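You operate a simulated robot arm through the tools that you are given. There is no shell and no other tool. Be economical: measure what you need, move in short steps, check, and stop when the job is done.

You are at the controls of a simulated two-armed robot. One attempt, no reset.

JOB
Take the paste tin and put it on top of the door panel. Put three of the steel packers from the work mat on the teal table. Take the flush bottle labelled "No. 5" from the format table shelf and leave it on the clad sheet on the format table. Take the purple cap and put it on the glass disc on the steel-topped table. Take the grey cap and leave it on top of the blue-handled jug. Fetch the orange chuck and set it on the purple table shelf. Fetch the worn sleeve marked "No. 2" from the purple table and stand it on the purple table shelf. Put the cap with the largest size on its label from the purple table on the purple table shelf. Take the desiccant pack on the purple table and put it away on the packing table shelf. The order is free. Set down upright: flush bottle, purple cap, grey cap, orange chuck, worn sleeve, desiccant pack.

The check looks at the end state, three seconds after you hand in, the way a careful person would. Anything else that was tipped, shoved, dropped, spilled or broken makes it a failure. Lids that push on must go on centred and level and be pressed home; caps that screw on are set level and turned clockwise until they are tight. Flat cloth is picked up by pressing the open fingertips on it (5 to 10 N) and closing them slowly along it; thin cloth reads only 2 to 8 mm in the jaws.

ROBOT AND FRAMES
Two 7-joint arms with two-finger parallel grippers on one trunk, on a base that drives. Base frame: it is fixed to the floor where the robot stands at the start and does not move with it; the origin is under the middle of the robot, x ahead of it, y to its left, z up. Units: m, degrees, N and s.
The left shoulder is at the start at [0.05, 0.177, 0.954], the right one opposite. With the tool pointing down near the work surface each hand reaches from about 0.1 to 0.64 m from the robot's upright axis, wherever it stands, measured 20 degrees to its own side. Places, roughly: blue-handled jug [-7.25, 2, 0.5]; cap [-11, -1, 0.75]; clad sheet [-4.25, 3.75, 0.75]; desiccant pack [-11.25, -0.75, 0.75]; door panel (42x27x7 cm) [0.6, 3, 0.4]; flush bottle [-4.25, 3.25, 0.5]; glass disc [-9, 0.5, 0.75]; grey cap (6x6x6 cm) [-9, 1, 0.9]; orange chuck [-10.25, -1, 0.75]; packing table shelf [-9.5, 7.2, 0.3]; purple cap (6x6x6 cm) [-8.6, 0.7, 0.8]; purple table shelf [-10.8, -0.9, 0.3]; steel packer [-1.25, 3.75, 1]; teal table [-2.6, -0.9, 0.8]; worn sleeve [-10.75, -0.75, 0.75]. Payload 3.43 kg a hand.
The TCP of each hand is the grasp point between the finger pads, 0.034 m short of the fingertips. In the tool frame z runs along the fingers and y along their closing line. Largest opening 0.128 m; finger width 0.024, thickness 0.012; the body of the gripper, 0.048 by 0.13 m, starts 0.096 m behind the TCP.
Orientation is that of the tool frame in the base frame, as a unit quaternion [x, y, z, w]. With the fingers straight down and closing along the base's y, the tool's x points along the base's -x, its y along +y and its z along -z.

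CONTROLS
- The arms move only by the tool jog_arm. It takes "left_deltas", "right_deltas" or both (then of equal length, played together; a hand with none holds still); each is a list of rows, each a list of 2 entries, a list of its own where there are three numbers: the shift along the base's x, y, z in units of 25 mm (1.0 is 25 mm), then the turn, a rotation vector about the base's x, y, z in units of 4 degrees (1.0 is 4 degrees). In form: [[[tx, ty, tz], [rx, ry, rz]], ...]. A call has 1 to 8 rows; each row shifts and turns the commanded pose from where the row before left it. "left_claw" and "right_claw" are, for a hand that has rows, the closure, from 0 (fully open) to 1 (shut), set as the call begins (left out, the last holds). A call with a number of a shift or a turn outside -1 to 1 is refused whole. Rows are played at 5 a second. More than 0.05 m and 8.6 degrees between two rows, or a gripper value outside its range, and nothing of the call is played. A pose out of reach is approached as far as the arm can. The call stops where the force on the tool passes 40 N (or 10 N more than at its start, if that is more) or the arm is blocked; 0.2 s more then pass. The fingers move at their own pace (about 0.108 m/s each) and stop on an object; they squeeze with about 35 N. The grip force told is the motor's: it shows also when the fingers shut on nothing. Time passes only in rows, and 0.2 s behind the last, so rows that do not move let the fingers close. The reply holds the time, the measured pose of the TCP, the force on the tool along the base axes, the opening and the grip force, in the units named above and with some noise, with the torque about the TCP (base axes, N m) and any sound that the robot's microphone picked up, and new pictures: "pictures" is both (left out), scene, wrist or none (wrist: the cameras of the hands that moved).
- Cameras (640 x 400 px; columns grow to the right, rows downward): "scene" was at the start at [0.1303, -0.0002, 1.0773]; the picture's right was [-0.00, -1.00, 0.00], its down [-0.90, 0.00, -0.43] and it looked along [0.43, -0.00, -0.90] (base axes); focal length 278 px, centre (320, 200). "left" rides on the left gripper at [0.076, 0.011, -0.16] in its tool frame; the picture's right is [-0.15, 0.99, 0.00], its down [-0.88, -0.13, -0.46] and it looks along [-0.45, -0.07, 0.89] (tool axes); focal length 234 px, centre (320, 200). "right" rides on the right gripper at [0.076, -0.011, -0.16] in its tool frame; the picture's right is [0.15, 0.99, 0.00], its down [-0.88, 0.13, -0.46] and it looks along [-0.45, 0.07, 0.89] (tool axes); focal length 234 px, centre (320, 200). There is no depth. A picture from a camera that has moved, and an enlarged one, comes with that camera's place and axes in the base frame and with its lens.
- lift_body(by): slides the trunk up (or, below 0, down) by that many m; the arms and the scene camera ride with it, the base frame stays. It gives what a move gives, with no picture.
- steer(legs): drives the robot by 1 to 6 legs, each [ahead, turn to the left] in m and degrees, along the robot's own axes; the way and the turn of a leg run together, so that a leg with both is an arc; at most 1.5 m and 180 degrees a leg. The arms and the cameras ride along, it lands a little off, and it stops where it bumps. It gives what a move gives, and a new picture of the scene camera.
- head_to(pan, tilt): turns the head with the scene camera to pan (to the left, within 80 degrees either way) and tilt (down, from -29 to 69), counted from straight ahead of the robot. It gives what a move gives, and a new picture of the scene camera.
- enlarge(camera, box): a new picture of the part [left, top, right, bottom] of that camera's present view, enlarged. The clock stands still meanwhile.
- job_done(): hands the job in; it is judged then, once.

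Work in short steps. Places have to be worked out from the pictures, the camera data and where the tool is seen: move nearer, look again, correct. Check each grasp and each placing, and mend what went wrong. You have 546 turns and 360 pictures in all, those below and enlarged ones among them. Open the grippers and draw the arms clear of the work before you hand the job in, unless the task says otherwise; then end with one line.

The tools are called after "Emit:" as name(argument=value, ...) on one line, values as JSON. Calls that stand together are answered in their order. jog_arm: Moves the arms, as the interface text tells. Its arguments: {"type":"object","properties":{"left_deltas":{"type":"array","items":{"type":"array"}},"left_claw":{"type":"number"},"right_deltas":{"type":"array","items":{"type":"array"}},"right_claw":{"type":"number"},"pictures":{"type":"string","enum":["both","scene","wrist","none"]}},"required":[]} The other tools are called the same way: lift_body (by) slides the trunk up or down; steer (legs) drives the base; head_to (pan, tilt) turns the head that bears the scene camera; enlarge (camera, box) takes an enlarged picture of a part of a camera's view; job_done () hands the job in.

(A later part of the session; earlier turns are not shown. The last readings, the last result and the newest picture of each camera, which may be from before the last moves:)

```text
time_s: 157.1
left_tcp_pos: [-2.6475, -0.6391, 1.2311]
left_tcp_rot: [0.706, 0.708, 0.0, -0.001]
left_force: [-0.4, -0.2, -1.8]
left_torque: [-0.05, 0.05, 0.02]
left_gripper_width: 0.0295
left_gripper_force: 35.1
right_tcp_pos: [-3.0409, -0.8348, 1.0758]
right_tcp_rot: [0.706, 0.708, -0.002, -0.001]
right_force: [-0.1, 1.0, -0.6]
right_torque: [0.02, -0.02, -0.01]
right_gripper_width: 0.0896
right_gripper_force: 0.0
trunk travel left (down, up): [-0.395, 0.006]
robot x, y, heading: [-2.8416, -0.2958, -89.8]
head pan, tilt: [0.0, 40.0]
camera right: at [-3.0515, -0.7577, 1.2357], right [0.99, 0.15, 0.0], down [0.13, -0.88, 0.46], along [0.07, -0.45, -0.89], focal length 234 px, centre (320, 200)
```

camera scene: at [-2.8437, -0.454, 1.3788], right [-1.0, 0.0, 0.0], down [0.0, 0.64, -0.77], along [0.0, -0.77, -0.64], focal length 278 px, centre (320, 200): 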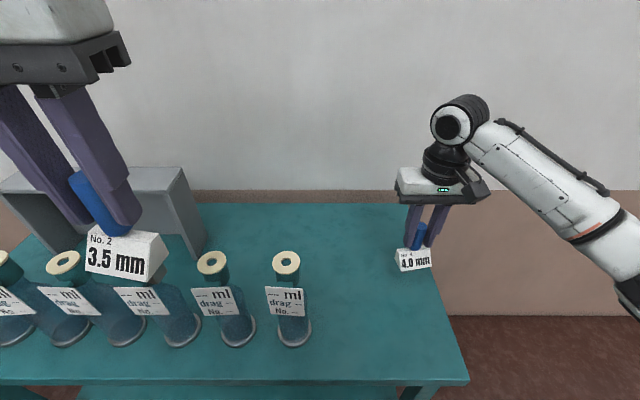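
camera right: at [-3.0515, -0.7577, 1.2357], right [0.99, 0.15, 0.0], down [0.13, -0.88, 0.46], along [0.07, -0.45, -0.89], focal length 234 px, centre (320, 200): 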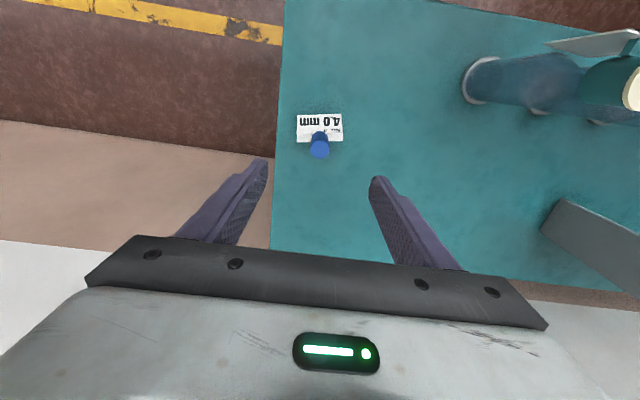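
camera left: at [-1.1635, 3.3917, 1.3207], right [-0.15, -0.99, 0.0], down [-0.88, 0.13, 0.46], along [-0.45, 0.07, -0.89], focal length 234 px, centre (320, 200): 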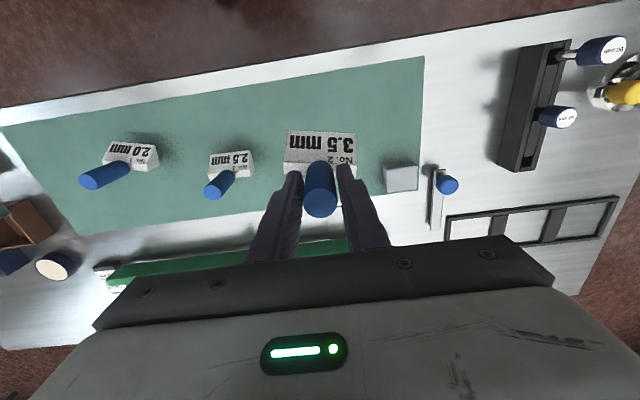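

The packer stands. I back off, shift the base 0.29 m to −x and come back in with the left hand over x≈-2.94.

Emit:
jog_arm(right_deltas=[[[0, 0.8, 1], [0, 0, 0]], [[0, 0.8, 1], [0, 0, 0]], [[0, 0.8, 1], [0, 0, 0]], [[0, 0.8, 1], [0, 0, 0]]], pictures="none")

Emit:
steer(legs=[[-0.3, 0], [0, -90], [0.29, 0], [0, 90], [0.3, 0]])

```text
time_s: 158.1
left_tcp_pos: [-2.6481, -0.6386, 1.2317]
left_tcp_rot: [0.707, 0.707, 0.0, 0.001]
left_force: [0.2, 0.3, -1.7]
left_torque: [-0.01, -0.02, -0.02]
left_gripper_width: 0.0296
left_gripper_force: 35.1
right_tcp_pos: [-3.0417, -0.7541, 1.1759]
right_tcp_rot: [0.705, 0.709, -0.001, -0.001]
right_force: [0.6, -0.4, -0.4]
right_torque: [-0.02, 0.0, -0.05]
right_gripper_width: 0.0896
right_gripper_force: 0.0
trunk travel left (down, up): [-0.395, 0.006]
robot x, y, heading: [-2.8449, -0.2992, -89.8]
head pan, tilt: [0.0, 40.0]
```

```text
time_s: 171.0
left_tcp_pos: [-2.9476, -0.6362, 1.2303]
left_tcp_rot: [0.71, 0.704, 0.0, 0.0]
left_force: [-0.3, 0.2, -1.5]
left_torque: [-0.01, -0.01, 0.03]
left_gripper_width: 0.0292
left_gripper_force: 34.3
right_tcp_pos: [-3.3425, -0.7454, 1.1754]
right_tcp_rot: [0.71, 0.704, 0.0, -0.001]
right_force: [0.0, -0.8, -0.7]
right_torque: [-0.02, -0.03, -0.02]
right_gripper_width: 0.0895
right_gripper_force: 0.0
trunk travel left (down, up): [-0.395, 0.006]
robot x, y, heading: [-3.1398, -0.2938, -90.5]
head pan, tilt: [0.0, 40.0]
camera scene: at [-3.1414, -0.4482, 1.3787], right [-1.0, 0.01, 0.0], down [0.01, 0.64, -0.77], along [-0.01, -0.77, -0.64], focal length 278 px, centre (320, 200)
```

scene: 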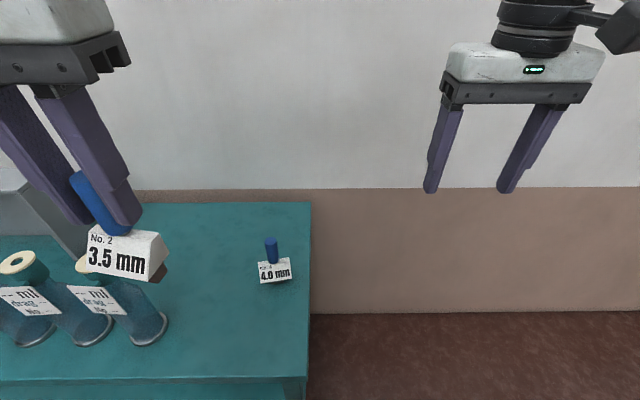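

I move the left packer to y≈-0.83 and down to about z 0.98.

Emit:
jog_arm(left_deltas=[[[0, -1, 0], [0, 0, 0]], [[0, -1, 0], [0, 0, 0]], [[0, -1, 0], [0, 0, 0]], [[0, -1, 0], [0, 0, 0]], [[0, -1, -0.5], [0, 0, 0]], [[0, -1, -1], [0, 0, 0]], [[0, -1, -1], [0, 0, 0]], [[0, -0.8, -1], [0, 0, 0]]], pictures="none")

Emit:
jog_arm(left_deltas=[[[0, 0, -1], [0, 0, 0]], [[0, 0, -1], [0, 0, 0]], [[0, 0, -1], [0, 0, 0]], [[0, 0, -1], [0, 0, 0]], [[0, 0, -1], [0, 0, 0]], [[0, 0, -1], [0, 0, 0]]], pictures="both")

```text
time_s: 172.8
left_tcp_pos: [-2.9478, -0.8326, 1.1428]
left_tcp_rot: [0.711, 0.703, 0.001, -0.001]
left_force: [1.0, 0.0, -1.4]
left_torque: [-0.02, -0.01, 0.02]
left_gripper_width: 0.0293
left_gripper_force: 35.4
right_tcp_pos: [-3.342, -0.7474, 1.1757]
right_tcp_rot: [0.711, 0.703, -0.002, -0.001]
right_force: [0.7, 0.3, 0.9]
right_torque: [-0.02, 0.0, 0.06]
right_gripper_width: 0.0896
right_gripper_force: 0.1
trunk travel left (down, up): [-0.395, 0.006]
robot x, y, heading: [-3.1398, -0.2926, -90.9]
head pan, tilt: [0.0, 40.0]
```

```text
time_s: 174.2
left_tcp_pos: [-2.9475, -0.8317, 0.9938]
left_tcp_rot: [0.711, 0.703, 0.001, 0.001]
left_force: [-1.0, 0.5, -1.8]
left_torque: [0.0, -0.01, 0.0]
left_gripper_width: 0.0295
left_gripper_force: 35.4
right_tcp_pos: [-3.3427, -0.7453, 1.1759]
right_tcp_rot: [0.711, 0.703, -0.001, -0.001]
right_force: [-0.7, 0.0, 0.1]
right_torque: [0.01, 0.01, -0.01]
right_gripper_width: 0.0895
right_gripper_force: 0.0
trunk travel left (down, up): [-0.395, 0.006]
robot x, y, heading: [-3.1359, -0.2913, -90.6]
head pan, tilt: [0.0, 40.0]
camera scene: at [-3.1413, -0.4478, 1.3788], right [-1.0, 0.01, 0.0], down [0.01, 0.64, -0.77], along [-0.01, -0.77, -0.64], focal length 278 px, centre (320, 200)
camera left: at [-2.9366, -0.7556, 1.1526], right [0.99, -0.16, 0.0], down [-0.14, -0.88, 0.46], along [-0.07, -0.45, -0.89], focal length 234 px, centre (320, 200)
```

scene: 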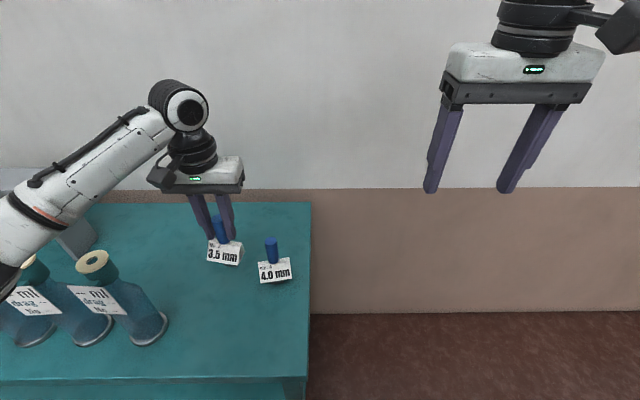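
left: 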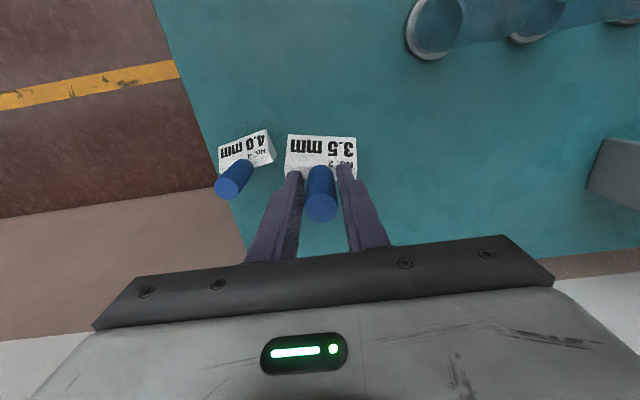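

The left forearm is near the bottles; I check its clearance before lowering the last 7 cm.

Emit:
head_to(pan=45, tilt=35)

```text
time_s: 175.3
left_tcp_pos: [-2.9471, -0.831, 0.993]
left_tcp_rot: [0.711, 0.703, 0.0, 0.001]
left_force: [-0.2, 0.1, -1.4]
left_torque: [0.0, 0.0, -0.03]
left_gripper_width: 0.0293
left_gripper_force: 35.6
right_tcp_pos: [-3.3433, -0.746, 1.1763]
right_tcp_rot: [0.711, 0.703, -0.002, -0.001]
right_force: [-0.3, 0.4, 0.6]
right_torque: [0.01, -0.01, -0.02]
right_gripper_width: 0.0895
right_gripper_force: 0.0
trunk travel left (down, up): [-0.395, 0.006]
robot x, y, heading: [-3.1383, -0.2897, -90.6]
head pan, tilt: [45.0, 35.0]
camera scene: at [-3.079, -0.4256, 1.3864], right [-0.72, -0.7, 0.0], down [-0.4, 0.41, -0.82], along [0.57, -0.59, -0.57], focal length 278 px, centre (320, 200)
```

scene: 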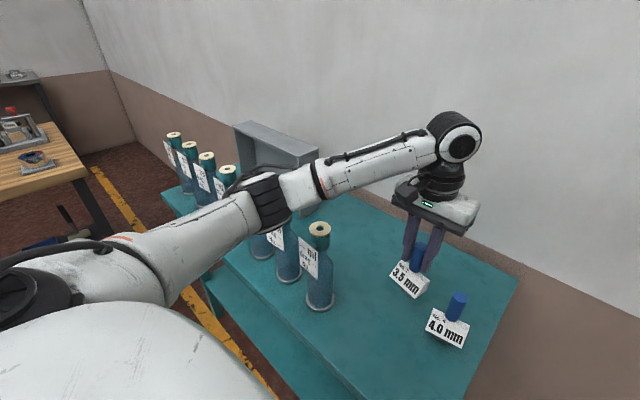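

The bottle tops are at z≈1.04 and the elbow hangs just above them; lowering here is unsafe. I raise and retract, then shift the base a further 0.1 m to −x to place it nearer the front right.

Emit:
jog_arm(left_deltas=[[[0, 0, 1], [0, 0, 0]], [[0, 0, 1], [0, 0, 0]], [[0, 0, 1], [0, 0, 0]], [[0, 0, 1], [0, 0, 0]], [[0, 0, 1], [0, 0, 0]], [[0, 0.5, 1], [0, 0, 0]], [[0, 1, 1], [0, 0, 0]], [[0, 1, 1], [0, 0, 0]]], pictures="none")

Emit:
jog_arm(left_deltas=[[[0, 1, 0], [0, 0, 0]], [[0, 1, 0], [0, 0, 0]], [[0, 1, 0], [0, 0, 0]]], pictures="none")

Emit:
steer(legs=[[-0.25, 0], [0, -90], [0.11, 0], [0, 90.5], [0.26, 0]])

```text
time_s: 177.2
left_tcp_pos: [-2.9483, -0.7669, 1.1937]
left_tcp_rot: [0.711, 0.704, 0.001, 0.001]
left_force: [0.6, 0.3, -1.7]
left_torque: [-0.04, 0.03, 0.0]
left_gripper_width: 0.0295
left_gripper_force: 35.4
right_tcp_pos: [-3.3444, -0.7436, 1.176]
right_tcp_rot: [0.711, 0.704, -0.001, 0.0]
right_force: [0.9, -0.4, -0.7]
right_torque: [0.0, 0.02, -0.01]
right_gripper_width: 0.0896
right_gripper_force: 0.0
trunk travel left (down, up): [-0.395, 0.006]
robot x, y, heading: [-3.1406, -0.2903, -90.6]
head pan, tilt: [45.0, 35.0]
```

```text
time_s: 177.9
left_tcp_pos: [-2.9477, -0.6934, 1.1947]
left_tcp_rot: [0.71, 0.704, 0.0, 0.001]
left_force: [0.2, -0.2, -1.5]
left_torque: [0.0, -0.01, -0.01]
left_gripper_width: 0.0294
left_gripper_force: 34.8
right_tcp_pos: [-3.3432, -0.7449, 1.1767]
right_tcp_rot: [0.711, 0.703, -0.002, 0.0]
right_force: [-0.1, -0.2, -0.1]
right_torque: [-0.04, 0.01, 0.0]
right_gripper_width: 0.0896
right_gripper_force: 0.0
trunk travel left (down, up): [-0.395, 0.006]
robot x, y, heading: [-3.1384, -0.2929, -90.3]
head pan, tilt: [45.0, 35.0]
```

```text
time_s: 189.7
left_tcp_pos: [-3.0461, -0.7008, 1.1936]
left_tcp_rot: [0.705, 0.709, 0.0, 0.0]
left_force: [-0.8, 0.1, -2.2]
left_torque: [0.06, 0.04, -0.01]
left_gripper_width: 0.0294
left_gripper_force: 34.4
right_tcp_pos: [-3.4402, -0.7584, 1.1759]
right_tcp_rot: [0.705, 0.709, -0.002, -0.001]
right_force: [-0.5, -0.5, -0.7]
right_torque: [-0.02, -0.01, 0.0]
right_gripper_width: 0.0896
right_gripper_force: 0.0
trunk travel left (down, up): [-0.395, 0.006]
robot x, y, heading: [-3.2453, -0.3, -89.7]
head pan, tilt: [45.0, 35.0]
camera scene: at [-3.182, -0.4341, 1.3863], right [-0.7, -0.71, 0.0], down [-0.41, 0.4, -0.82], along [0.58, -0.58, -0.57], focal length 278 px, centre (320, 200)
```

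scene: 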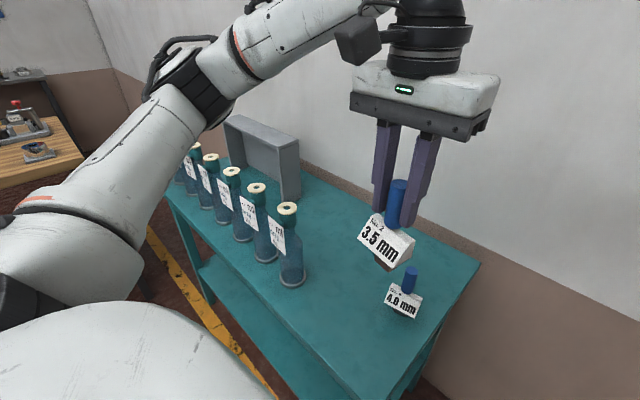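

The elbow is now further out. I lower in two stages with this same view.

Emit:
jog_arm(left_deltas=[[[0, -0.4, -1], [0, 0, 0]], [[0, -0.4, -1], [0, 0, 0]], [[0, 0, -1], [0, 0, 0]], [[0, 0, -1], [0, 0, 0]], [[0, 0, -1], [0, 0, 0]], [[0, 0, -1], [0, 0, 0]], [[0, 0, -1], [0, 0, 0]]], pictures="scene")

```text
time_s: 191.3
left_tcp_pos: [-3.0456, -0.7177, 1.0183]
left_tcp_rot: [0.705, 0.709, 0.001, 0.0]
left_force: [0.1, 0.0, -1.7]
left_torque: [0.01, -0.04, 0.0]
left_gripper_width: 0.0294
left_gripper_force: 34.8
right_tcp_pos: [-3.441, -0.7575, 1.176]
right_tcp_rot: [0.706, 0.709, -0.002, -0.001]
right_force: [-0.1, -0.4, 0.1]
right_torque: [-0.02, 0.0, 0.0]
right_gripper_width: 0.0897
right_gripper_force: 0.1
trunk travel left (down, up): [-0.395, 0.006]
robot x, y, heading: [-3.2436, -0.3002, -89.9]
head pan, tilt: [45.0, 35.0]
camera scene: at [-3.1819, -0.4335, 1.3864], right [-0.7, -0.71, 0.0], down [-0.41, 0.4, -0.82], along [0.58, -0.58, -0.57], focal length 278 px, centre (320, 200)
```

scene: 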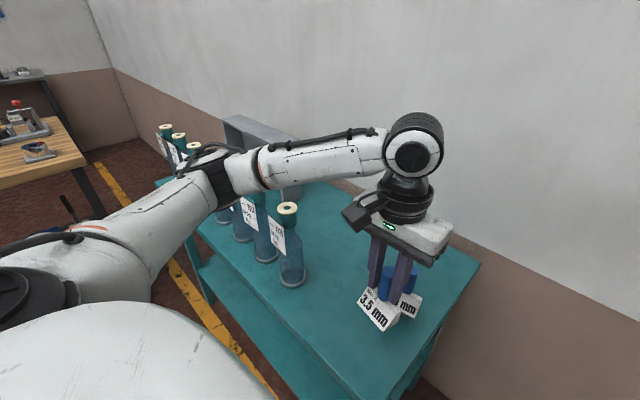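

The elbow now sits in front of and above the bottles with margin. I lower until contact near TCP 0.925.

Emit:
jog_arm(left_deltas=[[[0, 0, -0.9], [0, 0, 0]], [[0, 0, -0.9], [0, 0, 0]], [[0, 0, -0.9], [0, 0, 0]], [[0, 0, -0.6], [0, 0, 0]], [[0, 0, -0.2], [0, 0, 0]]], pictures="scene")

```text
time_s: 192.5
left_tcp_pos: [-3.0457, -0.7189, 0.9311]
left_tcp_rot: [0.705, 0.709, 0.0, 0.001]
left_force: [-0.3, 0.4, -1.3]
left_torque: [-0.01, 0.03, -0.02]
left_gripper_width: 0.0295
left_gripper_force: 35.6
right_tcp_pos: [-3.4408, -0.7584, 1.1766]
right_tcp_rot: [0.706, 0.709, -0.002, 0.0]
right_force: [-0.1, 0.5, 0.4]
right_torque: [0.0, -0.02, 0.01]
right_gripper_width: 0.0896
right_gripper_force: 0.1
trunk travel left (down, up): [-0.395, 0.006]
robot x, y, heading: [-3.2417, -0.3008, -89.7]
head pan, tilt: [45.0, 35.0]
camera scene: at [-3.182, -0.4334, 1.3864], right [-0.7, -0.71, 0.0], down [-0.41, 0.4, -0.82], along [0.58, -0.58, -0.57], focal length 278 px, centre (320, 200)
```

scene: 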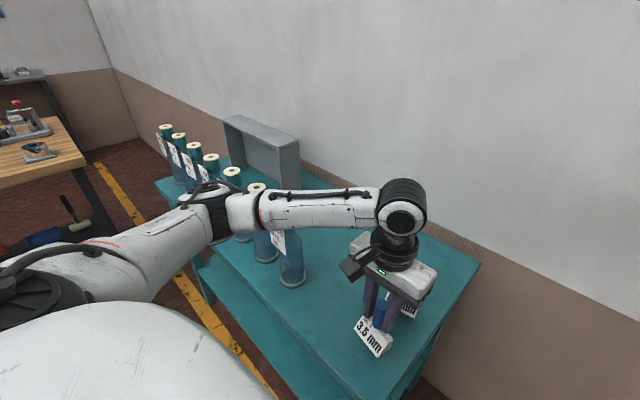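

Emit:
jog_arm(left_deltas=[[[0, 0, -0.1], [0, 0, 0]], [[0, 0, -0.1], [0, 0, 0]], [[0, 0, -0.1], [0, 0, 0]]], pictures="none")

```text
time_s: 193.3
left_tcp_pos: [-3.0461, -0.7178, 0.9255]
left_tcp_rot: [0.706, 0.709, -0.003, 0.002]
left_force: [2.6, 5.4, 21.7]
left_torque: [0.73, -0.19, -0.01]
left_gripper_width: 0.0292
left_gripper_force: 35.0
right_tcp_pos: [-3.4409, -0.7556, 1.1772]
right_tcp_rot: [0.706, 0.709, -0.002, 0.0]
right_force: [0.1, 0.6, 1.0]
right_torque: [0.02, -0.04, -0.04]
right_gripper_width: 0.0895
right_gripper_force: 0.1
trunk travel left (down, up): [-0.395, 0.006]
robot x, y, heading: [-3.2445, -0.297, -89.6]
head pan, tilt: [45.0, 35.0]
```

Down, pressing 22 N. I ease off 2 mm, open partly and rise.

Emit:
jog_arm(left_deltas=[[[0, 0, 0.08], [0, 0, 0]], [[0, 0, 0], [0, 0, 0]]], pictures="none")

Emit:
jog_arm(left_deltas=[[[0, 0, 0], [0, 0, 0]], [[0, 0, 0], [0, 0, 0]], [[0, 0, 1], [0, 0, 0]], [[0, 0, 1], [0, 0, 0]], [[0, 0, 1], [0, 0, 0]], [[0, 0, 1], [0, 0, 0]], [[0, 0, 1], [0, 0, 0]], [[0, 0, 1], [0, 0, 0]]], left_claw=0.4, pictures="both")

```text
time_s: 193.9
left_tcp_pos: [-3.0456, -0.7178, 0.9266]
left_tcp_rot: [0.706, 0.708, 0.0, 0.002]
left_force: [2.6, 2.5, 17.8]
left_torque: [0.24, -0.06, -0.01]
left_gripper_width: 0.0295
left_gripper_force: 35.2
right_tcp_pos: [-3.4409, -0.757, 1.1769]
right_tcp_rot: [0.706, 0.709, -0.002, 0.0]
right_force: [-0.5, -0.3, 0.2]
right_torque: [0.0, -0.03, 0.04]
right_gripper_width: 0.0894
right_gripper_force: 0.1
trunk travel left (down, up): [-0.395, 0.006]
robot x, y, heading: [-3.2444, -0.3007, -89.6]
head pan, tilt: [45.0, 35.0]
```

```text
time_s: 195.7
left_tcp_pos: [-3.047, -0.7181, 1.0746]
left_tcp_rot: [0.705, 0.709, 0.001, 0.001]
left_force: [-0.2, -0.4, 0.1]
left_torque: [0.03, 0.02, 0.02]
left_gripper_width: 0.0768
left_gripper_force: 0.1
right_tcp_pos: [-3.4409, -0.7573, 1.175]
right_tcp_rot: [0.705, 0.709, -0.001, 0.0]
right_force: [-0.5, 0.1, 0.1]
right_torque: [-0.01, 0.01, 0.03]
right_gripper_width: 0.0893
right_gripper_force: 0.1
trunk travel left (down, up): [-0.395, 0.006]
robot x, y, heading: [-3.2413, -0.2993, -89.9]
head pan, tilt: [45.0, 35.0]
camera scene: at [-3.1823, -0.4331, 1.3864], right [-0.7, -0.71, 0.0], down [-0.41, 0.4, -0.82], along [0.58, -0.58, -0.57], focal length 278 px, centre (320, 200)
camera left: at [-3.037, -0.6419, 1.2355], right [0.99, -0.14, 0.0], down [-0.13, -0.88, 0.46], along [-0.06, -0.45, -0.89], focal length 234 px, centre (320, 200)
```

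scene: 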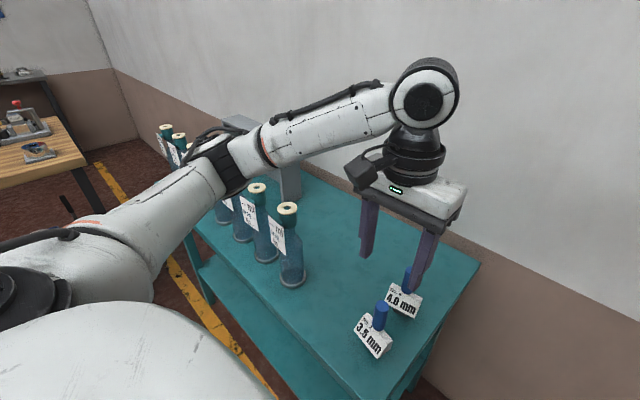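
left: 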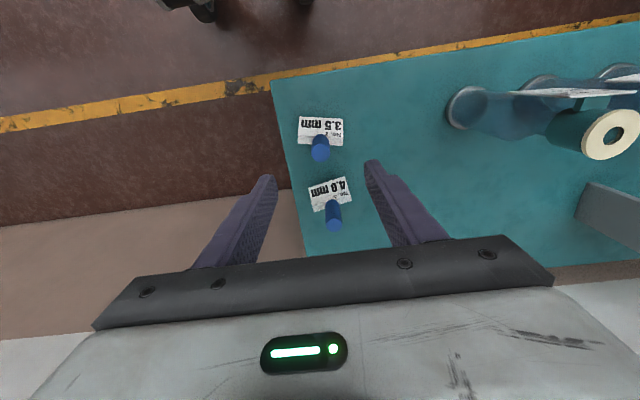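

Both packers stand well. I lift the left hand and drive back toward the mat table for a third.

Emit:
jog_arm(left_deltas=[[[0, 0, 1], [0, 0, 0]], [[0, 0.5, 1], [0, 0, 0]], [[0, 1, 1], [0, 0, 0]], [[0, 1, 1], [0, 0, 0]]], pictures="none")

Emit:
head_to(pan=0, tilt=40)

Emit:
steer(legs=[[-0.32, 0], [0, 90], [0.67, 0], [0, 90], [1.5, 0], [0.6, 0]])

```text
time_s: 196.7
left_tcp_pos: [-3.047, -0.6542, 1.1761]
left_tcp_rot: [0.705, 0.709, 0.0, 0.001]
left_force: [-0.7, 0.1, -0.4]
left_torque: [-0.02, -0.01, -0.01]
left_gripper_width: 0.0766
left_gripper_force: 0.0
right_tcp_pos: [-3.4404, -0.7587, 1.1769]
right_tcp_rot: [0.706, 0.708, -0.001, 0.0]
right_force: [0.5, -0.4, -0.4]
right_torque: [0.0, 0.02, 0.0]
right_gripper_width: 0.0893
right_gripper_force: 0.1
trunk travel left (down, up): [-0.395, 0.006]
robot x, y, heading: [-3.2463, -0.302, -89.6]
head pan, tilt: [45.0, 35.0]
```

```text
time_s: 197.8
left_tcp_pos: [-3.0454, -0.6553, 1.174]
left_tcp_rot: [0.705, 0.709, 0.001, 0.0]
left_force: [0.5, -0.1, 0.5]
left_torque: [-0.01, -0.01, -0.01]
left_gripper_width: 0.0769
left_gripper_force: 0.0
right_tcp_pos: [-3.4415, -0.7575, 1.1758]
right_tcp_rot: [0.705, 0.709, -0.001, 0.0]
right_force: [0.8, 0.5, -0.8]
right_torque: [-0.01, 0.01, 0.01]
right_gripper_width: 0.0895
right_gripper_force: 0.1
trunk travel left (down, up): [-0.395, 0.006]
robot x, y, heading: [-3.2428, -0.3048, -89.8]
head pan, tilt: [0.0, 40.0]
camera scene: at [-3.2442, -0.4563, 1.3789], right [-1.0, -0.01, 0.0], down [0.0, 0.64, -0.77], along [0.0, -0.77, -0.64], focal length 278 px, centre (320, 200)
```

scene: 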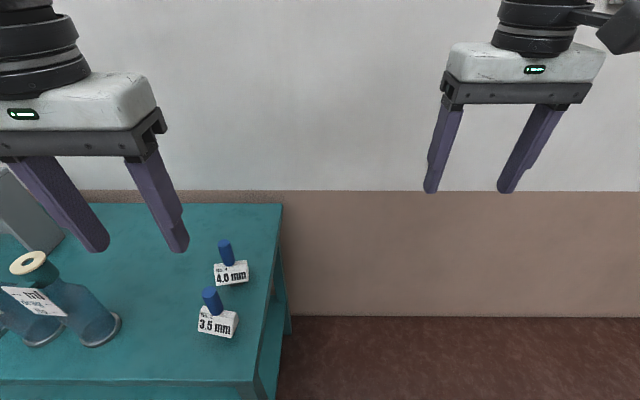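

```text
time_s: 220.9
left_tcp_pos: [-2.7968, 2.4724, 1.175]
left_tcp_rot: [0.713, -0.701, 0.0, 0.001]
left_force: [-0.3, 0.2, -0.2]
left_torque: [-0.04, 0.0, 0.02]
left_gripper_width: 0.0768
left_gripper_force: 0.0
right_tcp_pos: [-2.4026, 2.5778, 1.1758]
right_tcp_rot: [0.711, -0.703, 0.0, -0.001]
right_force: [1.5, -0.4, 0.1]
right_torque: [0.0, -0.04, 0.02]
right_gripper_width: 0.0894
right_gripper_force: 0.1
trunk travel left (down, up): [-0.395, 0.006]
robot x, y, heading: [-2.5979, 2.1209, 90.5]
head pan, tilt: [0.0, 40.0]
camera scene: at [-2.5983, 2.2741, 1.3788], right [1.0, 0.01, 0.0], down [0.01, -0.64, -0.77], along [-0.01, 0.77, -0.64], focal length 278 px, centre (320, 200)
```

scene: 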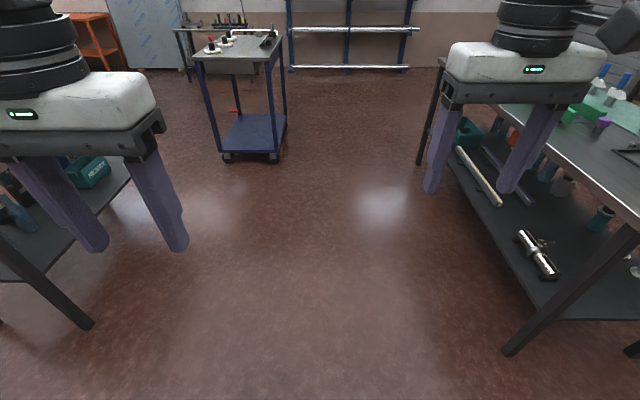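

I carry on round to the east side of the mat table.

Emit:
steer(legs=[[0, -90.5], [1.5, 0], [0.7, 0], [0, 90], [1.48, 0], [0, 90]])

```text
time_s: 250.2
left_tcp_pos: [-0.7959, 3.439, 1.1752]
left_tcp_rot: [1.0, 0.025, 0.0, 0.001]
left_force: [0.8, 0.1, -0.6]
left_torque: [-0.02, -0.01, -0.03]
left_gripper_width: 0.0768
left_gripper_force: 0.2
right_tcp_pos: [-0.9156, 3.8285, 1.1764]
right_tcp_rot: [1.0, 0.025, 0.0, -0.002]
right_force: [0.2, 0.2, 0.2]
right_torque: [0.02, 0.02, -0.03]
right_gripper_width: 0.0898
right_gripper_force: 0.1
trunk travel left (down, up): [-0.395, 0.006]
robot x, y, heading: [-0.45, 3.6517, -177.0]
head pan, tilt: [0.0, 40.0]
camera scene: at [-0.6065, 3.6441, 1.3789], right [-0.05, 1.0, 0.0], down [0.64, 0.03, -0.77], along [-0.77, -0.04, -0.64], focal length 278 px, centre (320, 200)
```

scene: 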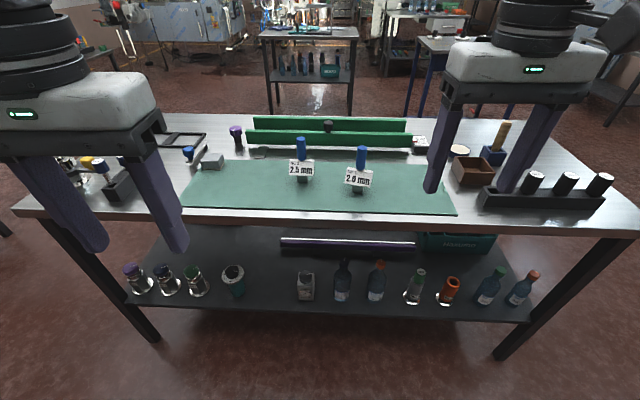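

I correct the 3° heading and drive in 0.28 m; next target is the 2.0 mm packer for the right hand.

Emit:
steer(legs=[[0, -3], [0.28, 0]])

```text
time_s: 252.6
left_tcp_pos: [-1.0872, 3.4579, 1.175]
left_tcp_rot: [1.0, -0.001, -0.001, 0.001]
left_force: [0.0, -0.2, -1.3]
left_torque: [-0.02, -0.02, -0.03]
left_gripper_width: 0.0768
left_gripper_force: 0.1
right_tcp_pos: [-1.1852, 3.8541, 1.1768]
right_tcp_rot: [1.0, -0.002, -0.001, -0.002]
right_force: [-0.6, 0.7, -0.2]
right_torque: [0.01, -0.04, 0.03]
right_gripper_width: 0.0896
right_gripper_force: 0.0
trunk travel left (down, up): [-0.395, 0.006]
robot x, y, heading: [-0.7299, 3.6486, 179.7]
head pan, tilt: [0.0, 40.0]
camera scene: at [-0.8866, 3.6533, 1.3788], right [0.0, 1.0, 0.0], down [0.64, 0.0, -0.77], along [-0.77, 0.0, -0.64], focal length 278 px, centre (320, 200)
```

scene: 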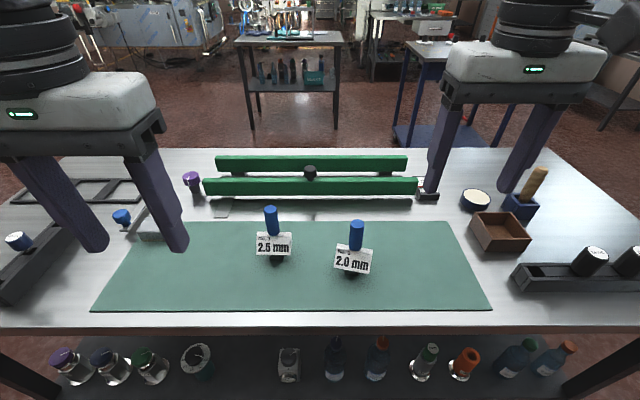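

I bring the right hand above the 2.0 mm packer (≈ -1.24, 3.716).

Emit:
jog_arm(right_deltas=[[[-0.37, -0.92, 0], [0, 0, 0]], [[-0.37, -0.92, 0], [0, 0, 0]], [[-0.37, -0.92, 0], [0, 0, 0]], [[-0.37, -0.92, -0.5], [0, 0, 0]], [[-0.37, -0.92, -1], [0, 0, 0]], [[-0.37, -0.92, -1], [0, 0, 0]]], right_claw=0.1, pictures="wrist")

```text
time_s: 254.0
left_tcp_pos: [-1.086, 3.4578, 1.1747]
left_tcp_rot: [1.0, -0.002, 0.001, 0.0]
left_force: [0.7, 0.6, -0.1]
left_torque: [-0.02, 0.0, -0.01]
left_gripper_width: 0.0769
left_gripper_force: 0.1
right_tcp_pos: [-1.2397, 3.7169, 1.1132]
right_tcp_rot: [1.0, -0.002, -0.001, -0.002]
right_force: [0.9, 0.2, 1.0]
right_torque: [0.01, 0.02, 0.0]
right_gripper_width: 0.1151
right_gripper_force: 0.0
trunk travel left (down, up): [-0.395, 0.006]
robot x, y, heading: [-0.7286, 3.6546, 179.4]
head pan, tilt: [0.0, 40.0]
camera right: at [-1.1633, 3.7266, 1.2733], right [0.14, -0.99, 0.0], down [-0.88, -0.13, 0.46], along [-0.45, -0.06, -0.89], focal length 234 px, centre (320, 200)
```

right: 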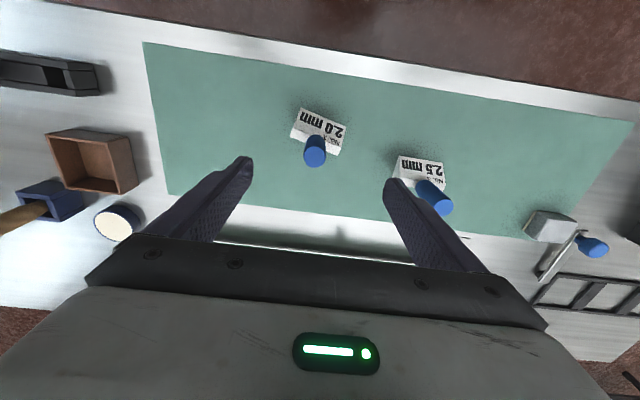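

I nudge to (-1.237, 3.7215), lower to z≈1.01 and close.

Emit:
jog_arm(right_deltas=[[[0.12, 0.19, 0], [0, 0, 0]], [[0, 0, -1], [0, 0, 0]], [[0, 0, -1], [0, 0, 0]], [[0, 0, -1], [0, 0, 0]], [[0, 0, -1], [0, 0, 0]]], pictures="wrist")

Emit:
jog_arm(right_deltas=[[[0, 0, 0], [0, 0, 0]], [[0, 0, 0], [0, 0, 0]], [[0, 0, 0], [0, 0, 0]], [[0, 0, 0], [0, 0, 0]]], right_claw=1, pictures="none")

Emit:
jog_arm(right_deltas=[[[0, 0, 1], [0, 0, 0]], [[0, 0, 1], [0, 0, 0]], [[0, 0, 1], [0, 0, 0]], [[0, 0, 1], [0, 0, 0]], [[0, 0, 1], [0, 0, 0]], [[0, 0, 1], [0, 0, 0]], [[0, 0, 1], [0, 0, 0]]], pictures="wrist")

```text
time_s: 255.2
left_tcp_pos: [-1.0858, 3.4591, 1.1754]
left_tcp_rot: [1.0, -0.002, 0.0, 0.001]
left_force: [1.2, 0.4, -0.2]
left_torque: [0.0, -0.02, -0.01]
left_gripper_width: 0.0768
left_gripper_force: 0.0
right_tcp_pos: [-1.2367, 3.721, 1.011]
right_tcp_rot: [1.0, -0.002, -0.001, -0.001]
right_force: [0.4, 0.0, -0.5]
right_torque: [0.02, -0.03, 0.02]
right_gripper_width: 0.1152
right_gripper_force: 0.2
trunk travel left (down, up): [-0.395, 0.006]
robot x, y, heading: [-0.7278, 3.6551, 179.6]
head pan, tilt: [0.0, 40.0]
camera right: at [-1.1597, 3.7318, 1.1729], right [0.14, -0.99, 0.0], down [-0.88, -0.13, 0.46], along [-0.45, -0.06, -0.89], focal length 234 px, centre (320, 200)
```

right: 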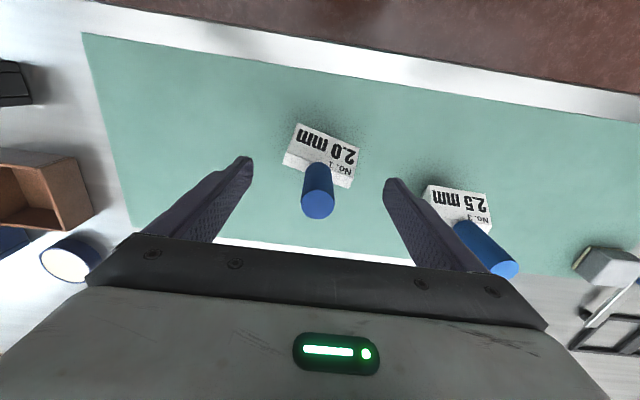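

```text
time_s: 256.2
left_tcp_pos: [-1.0865, 3.4584, 1.1759]
left_tcp_rot: [1.0, -0.002, 0.0, 0.001]
left_force: [0.1, 0.0, 0.7]
left_torque: [-0.03, -0.04, -0.01]
left_gripper_width: 0.0766
left_gripper_force: 0.1
right_tcp_pos: [-1.2367, 3.7208, 1.0134]
right_tcp_rot: [1.0, -0.002, 0.0, -0.001]
right_force: [0.2, 1.0, 0.1]
right_torque: [-0.01, 0.0, 0.02]
right_gripper_width: 0.0295
right_gripper_force: 35.4
trunk travel left (down, up): [-0.395, 0.006]
robot x, y, heading: [-0.7329, 3.6538, 180.0]
head pan, tilt: [0.0, 40.0]
```

```text
time_s: 257.8
left_tcp_pos: [-1.0857, 3.4578, 1.1753]
left_tcp_rot: [1.0, -0.001, -0.002, 0.002]
left_force: [0.0, -0.2, 0.2]
left_torque: [0.01, 0.05, 0.03]
left_gripper_width: 0.0767
left_gripper_force: 0.1
right_tcp_pos: [-1.2347, 3.72, 1.1887]
right_tcp_rot: [1.0, -0.001, 0.0, -0.001]
right_force: [-0.3, 0.4, -1.6]
right_torque: [-0.01, 0.0, 0.02]
right_gripper_width: 0.0293
right_gripper_force: 35.2
trunk travel left (down, up): [-0.395, 0.006]
robot x, y, heading: [-0.7315, 3.6508, 179.9]
head pan, tilt: [0.0, 40.0]
camera right: at [-1.1587, 3.7309, 1.3487], right [0.14, -0.99, 0.0], down [-0.88, -0.13, 0.46], along [-0.45, -0.06, -0.89], focal length 234 px, centre (320, 200)
```

right: 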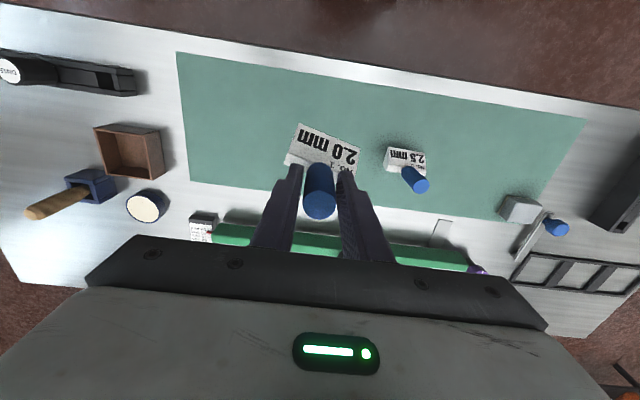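

Held. I move the hand outwards a little and drive the same route back to the teal table.

Emit:
jog_arm(right_deltas=[[[0.4, 1, 0], [0, 0, 0]], [[0.4, 1, 0], [0, 0, 0]], [[0.4, 1, 0], [0, 0, 0]], [[0.4, 1, 0], [0, 0, 0]], [[0.4, 0.6, 0], [0, 0, 0]]], pictures="none")

Emit:
steer(legs=[[-0.3, 0], [0, 90], [1.5, 0], [0, -90], [1.5, 0], [0.8, 0]])

```text
time_s: 259.0
left_tcp_pos: [-1.0859, 3.4581, 1.1752]
left_tcp_rot: [1.0, -0.002, -0.001, 0.0]
left_force: [-0.2, 0.0, 0.1]
left_torque: [-0.03, 0.01, 0.04]
left_gripper_width: 0.0771
left_gripper_force: 0.1
right_tcp_pos: [-1.1858, 3.836, 1.1887]
right_tcp_rot: [1.0, -0.002, -0.002, -0.001]
right_force: [0.8, -0.3, -1.4]
right_torque: [-0.01, 0.0, -0.01]
right_gripper_width: 0.0296
right_gripper_force: 34.8
trunk travel left (down, up): [-0.395, 0.006]
robot x, y, heading: [-0.7289, 3.649, 180.0]
head pan, tilt: [0.0, 40.0]
```

```text
time_s: 286.6
left_tcp_pos: [-3.0746, 1.9534, 1.1756]
left_tcp_rot: [1.0, -0.001, 0.0, 0.001]
left_force: [-0.3, 0.3, 0.3]
left_torque: [0.02, 0.01, 0.0]
left_gripper_width: 0.0769
left_gripper_force: 0.1
right_tcp_pos: [-3.1761, 2.3309, 1.1885]
right_tcp_rot: [1.0, 0.001, -0.002, -0.001]
right_force: [-0.5, 0.4, -1.9]
right_torque: [0.03, 0.01, 0.02]
right_gripper_width: 0.0292
right_gripper_force: 34.9
trunk travel left (down, up): [-0.395, 0.006]
robot x, y, heading: [-2.7133, 2.1537, -180.3]
head pan, tilt: [0.0, 40.0]
camera scene: at [-2.8753, 2.1493, 1.3788], right [0.0, 1.0, 0.0], down [0.64, 0.0, -0.77], along [-0.77, 0.0, -0.64], focal length 278 px, centre (320, 200)
```

scene: 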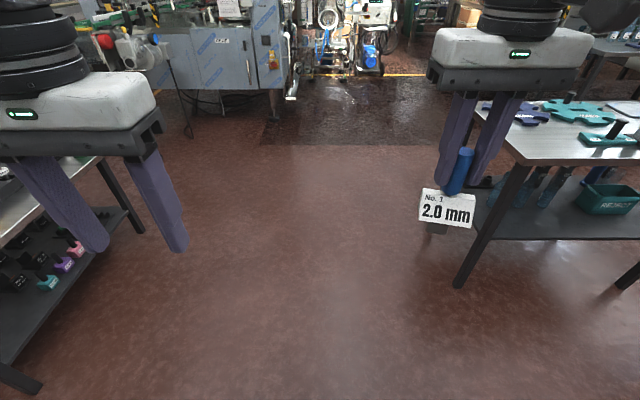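

I square up at x≈-2.755 and drive down to the table, stopping short to look.

Emit:
steer(legs=[[0.04, 0], [0, 90.3], [1.5, 0], [0.62, 0]])

```text
time_s: 301.5
left_tcp_pos: [-2.5708, -0.3331, 1.1755]
left_tcp_rot: [0.708, 0.706, 0.001, 0.001]
left_force: [-0.2, -0.9, -0.7]
left_torque: [0.03, 0.04, -0.02]
left_gripper_width: 0.0767
left_gripper_force: 0.1
right_tcp_pos: [-2.9487, -0.4338, 1.1881]
right_tcp_rot: [0.709, 0.705, -0.002, -0.001]
right_force: [1.1, 0.0, -2.0]
right_torque: [0.04, 0.0, -0.01]
right_gripper_width: 0.0296
right_gripper_force: 34.8
trunk travel left (down, up): [-0.395, 0.006]
robot x, y, heading: [-2.7657, 0.0196, -90.2]
head pan, tilt: [0.0, 40.0]
camera scene: at [-2.7669, -0.1328, 1.3788], right [-1.0, 0.0, 0.0], down [0.0, 0.64, -0.77], along [0.0, -0.77, -0.64], focal length 278 px, centre (320, 200)
```

scene: 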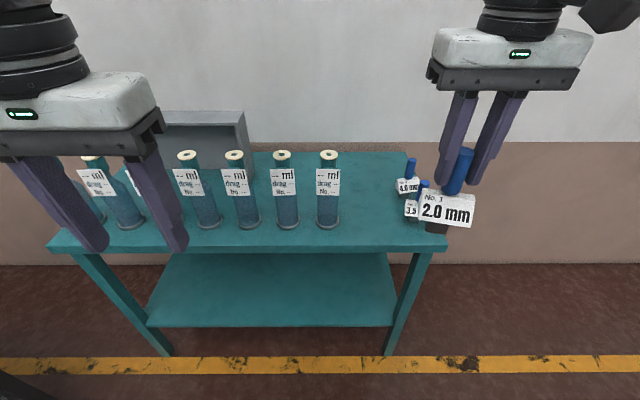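

I drive in 0.30 m and bring the third packer over (-2.928, -0.80).

Emit:
steer(legs=[[0.3, 0]])

Emit:
jog_arm(right_deltas=[[[0.2, -0.7, 0], [0, 0, 0]], [[0.2, -0.7, -0.3], [0, 0, 0]], [[0.2, -0.7, -0.7], [0, 0, 0]], [[0.2, -0.4, -1], [0, 0, 0]], [[0, 0, -1], [0, 0, 0]], [[0, 0, -1], [0, 0, 0]], [[0, 0, -1], [0, 0, 0]]], pictures="both")

```text
time_s: 303.5
left_tcp_pos: [-2.5718, -0.6323, 1.1743]
left_tcp_rot: [0.708, 0.706, 0.001, 0.001]
left_force: [1.0, 0.5, -0.2]
left_torque: [0.01, 0.02, 0.01]
left_gripper_width: 0.0769
left_gripper_force: 0.0
right_tcp_pos: [-2.9506, -0.7327, 1.1877]
right_tcp_rot: [0.708, 0.706, -0.002, 0.0]
right_force: [-0.1, 0.2, -2.1]
right_torque: [-0.01, 0.02, -0.02]
right_gripper_width: 0.0292
right_gripper_force: 34.9
trunk travel left (down, up): [-0.395, 0.006]
robot x, y, heading: [-2.7654, -0.2772, -90.4]
head pan, tilt: [0.0, 40.0]
camera scene: at [-2.7681, -0.4319, 1.3787], right [-1.0, 0.0, 0.0], down [0.0, 0.64, -0.77], along [0.0, -0.77, -0.64], focal length 278 px, centre (320, 200)
```

scene: 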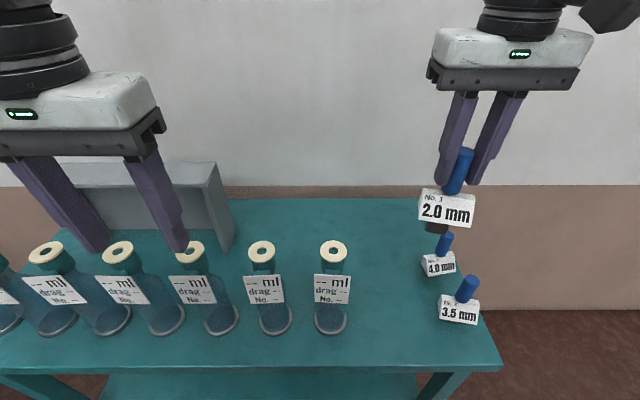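

```text
time_s: 305.1
left_tcp_pos: [-2.5725, -0.6314, 1.1742]
left_tcp_rot: [0.708, 0.706, 0.001, 0.001]
left_force: [0.4, -0.6, -0.2]
left_torque: [-0.01, 0.0, 0.01]
left_gripper_width: 0.0769
left_gripper_force: 0.1
right_tcp_pos: [-2.9295, -0.7942, 1.0639]
right_tcp_rot: [0.708, 0.706, -0.001, -0.001]
right_force: [0.3, 0.5, -2.1]
right_torque: [0.02, -0.02, -0.01]
right_gripper_width: 0.0293
right_gripper_force: 34.9
trunk travel left (down, up): [-0.395, 0.006]
robot x, y, heading: [-2.7682, -0.277, -90.2]
head pan, tilt: [0.0, 40.0]
camera scene: at [-2.7683, -0.4315, 1.3788], right [-1.0, 0.0, 0.0], down [0.0, 0.64, -0.77], along [0.0, -0.77, -0.64], focal length 278 px, centre (320, 200)
camera right: at [-2.94, -0.7181, 1.2236], right [0.99, 0.14, 0.0], down [0.13, -0.88, 0.46], along [0.06, -0.45, -0.89], focal length 234 px, centre (320, 200)
```

scene: 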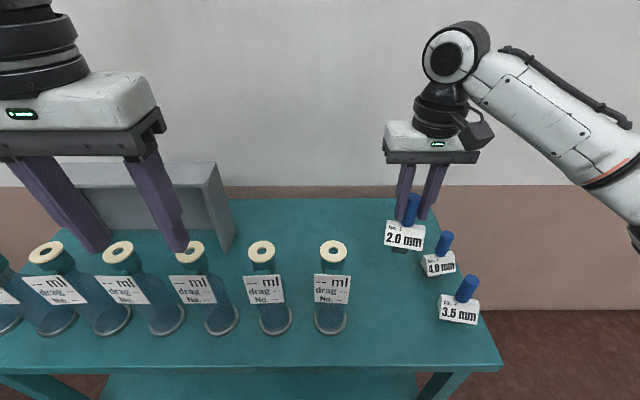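
right: 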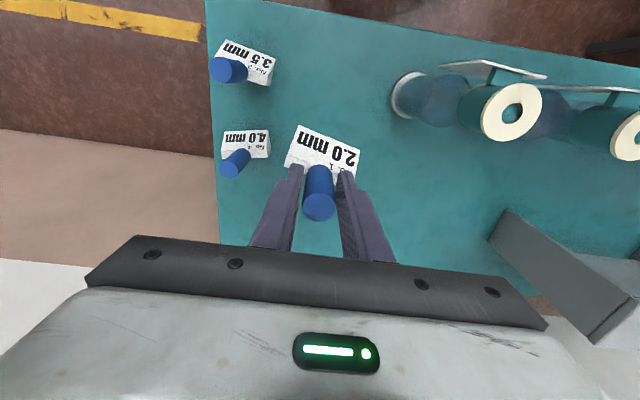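

Gap to the 4.0 packer is a bit small, so I shift 12 mm toward the bottles while lowering.

Emit:
jog_arm(right_deltas=[[[0.25, 0, -0.8], [0, 0, 0]], [[0.25, 0, -0.9], [0, 0, 0]], [[0, 0, -0.9], [0, 0, 0]], [[0, 0, -0.9], [0, 0, 0]], [[0, 0, -0.9], [0, 0, 0]], [[0, 0, -0.6], [0, 0, 0]], [[0, 0, -0.3], [0, 0, 0]], [[0, 0, -0.1], [0, 0, 0]]], pictures="wrist")

```text
time_s: 306.9
left_tcp_pos: [-2.5716, -0.6316, 1.1751]
left_tcp_rot: [0.708, 0.706, 0.0, 0.001]
left_force: [-0.1, 0.6, -0.2]
left_torque: [0.02, 0.01, -0.04]
left_gripper_width: 0.0767
left_gripper_force: 0.2
right_tcp_pos: [-2.9184, -0.7954, 0.9297]
right_tcp_rot: [0.708, 0.706, -0.001, 0.0]
right_force: [0.2, -0.3, -0.3]
right_torque: [0.05, 0.01, 0.02]
right_gripper_width: 0.0293
right_gripper_force: 35.1
trunk travel left (down, up): [-0.395, 0.006]
robot x, y, heading: [-2.7658, -0.2786, -90.0]
head pan, tilt: [0.0, 40.0]
camera right: at [-2.9278, -0.7186, 1.0891], right [0.99, 0.14, 0.0], down [0.13, -0.88, 0.46], along [0.06, -0.45, -0.89], focal length 234 px, centre (320, 200)
```

right: 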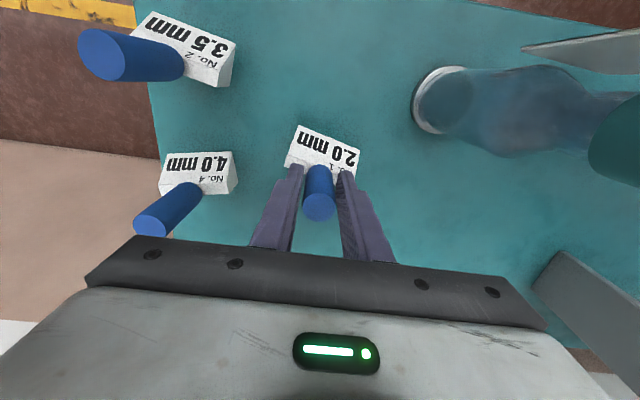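

Well spaced and just touching. I press 2 mm, open partly, then rise.

Emit:
jog_arm(right_deltas=[[[0, 0, -0.08], [0, 0, 0]], [[0, 0, 0], [0, 0, 0]]], pictures="none")

Emit:
jog_arm(right_deltas=[[[0, 0, 0], [0, 0, 0]], [[0, 0, 0], [0, 0, 0]], [[0, 0, 1], [0, 0, 0]], [[0, 0, 1], [0, 0, 0]], [[0, 0, 1], [0, 0, 0]], [[0, 0, 1], [0, 0, 0]], [[0, 0, 1], [0, 0, 0]], [[0, 0, 1], [0, 0, 0]]], right_claw=0.5, pictures="wrist")

```text
time_s: 307.5
left_tcp_pos: [-2.5714, -0.6308, 1.1761]
left_tcp_rot: [0.709, 0.706, 0.0, 0.002]
left_force: [0.4, 0.1, -0.3]
left_torque: [0.0, -0.05, 0.01]
left_gripper_width: 0.0767
left_gripper_force: 0.0
right_tcp_pos: [-2.918, -0.7953, 0.9295]
right_tcp_rot: [0.708, 0.706, -0.003, 0.001]
right_force: [-2.3, 1.4, 13.8]
right_torque: [0.15, 0.18, 0.0]
right_gripper_width: 0.0295
right_gripper_force: 34.7
trunk travel left (down, up): [-0.395, 0.006]
robot x, y, heading: [-2.7681, -0.2736, -90.2]
head pan, tilt: [0.0, 40.0]
```

```text
time_s: 309.3
left_tcp_pos: [-2.5714, -0.6311, 1.1746]
left_tcp_rot: [0.709, 0.706, 0.0, 0.002]
left_force: [-0.1, -0.6, 0.1]
left_torque: [-0.02, 0.03, 0.04]
left_gripper_width: 0.0768
left_gripper_force: 0.1
right_tcp_pos: [-2.9177, -0.795, 1.0777]
right_tcp_rot: [0.709, 0.705, -0.002, 0.0]
right_force: [0.5, -0.4, -0.1]
right_torque: [-0.03, 0.0, -0.01]
right_gripper_width: 0.064
right_gripper_force: 0.1
trunk travel left (down, up): [-0.395, 0.006]
robot x, y, heading: [-2.7648, -0.2746, -90.3]
head pan, tilt: [0.0, 40.0]
camera right: at [-2.9277, -0.7182, 1.2378], right [0.99, 0.14, 0.0], down [0.13, -0.88, 0.46], along [0.06, -0.45, -0.89], focal length 234 px, centre (320, 200)
```

right: 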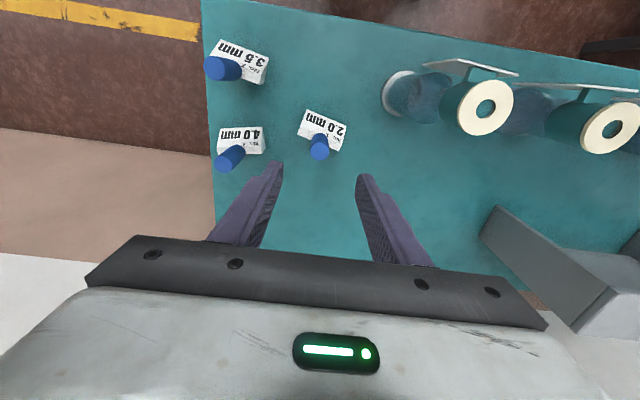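

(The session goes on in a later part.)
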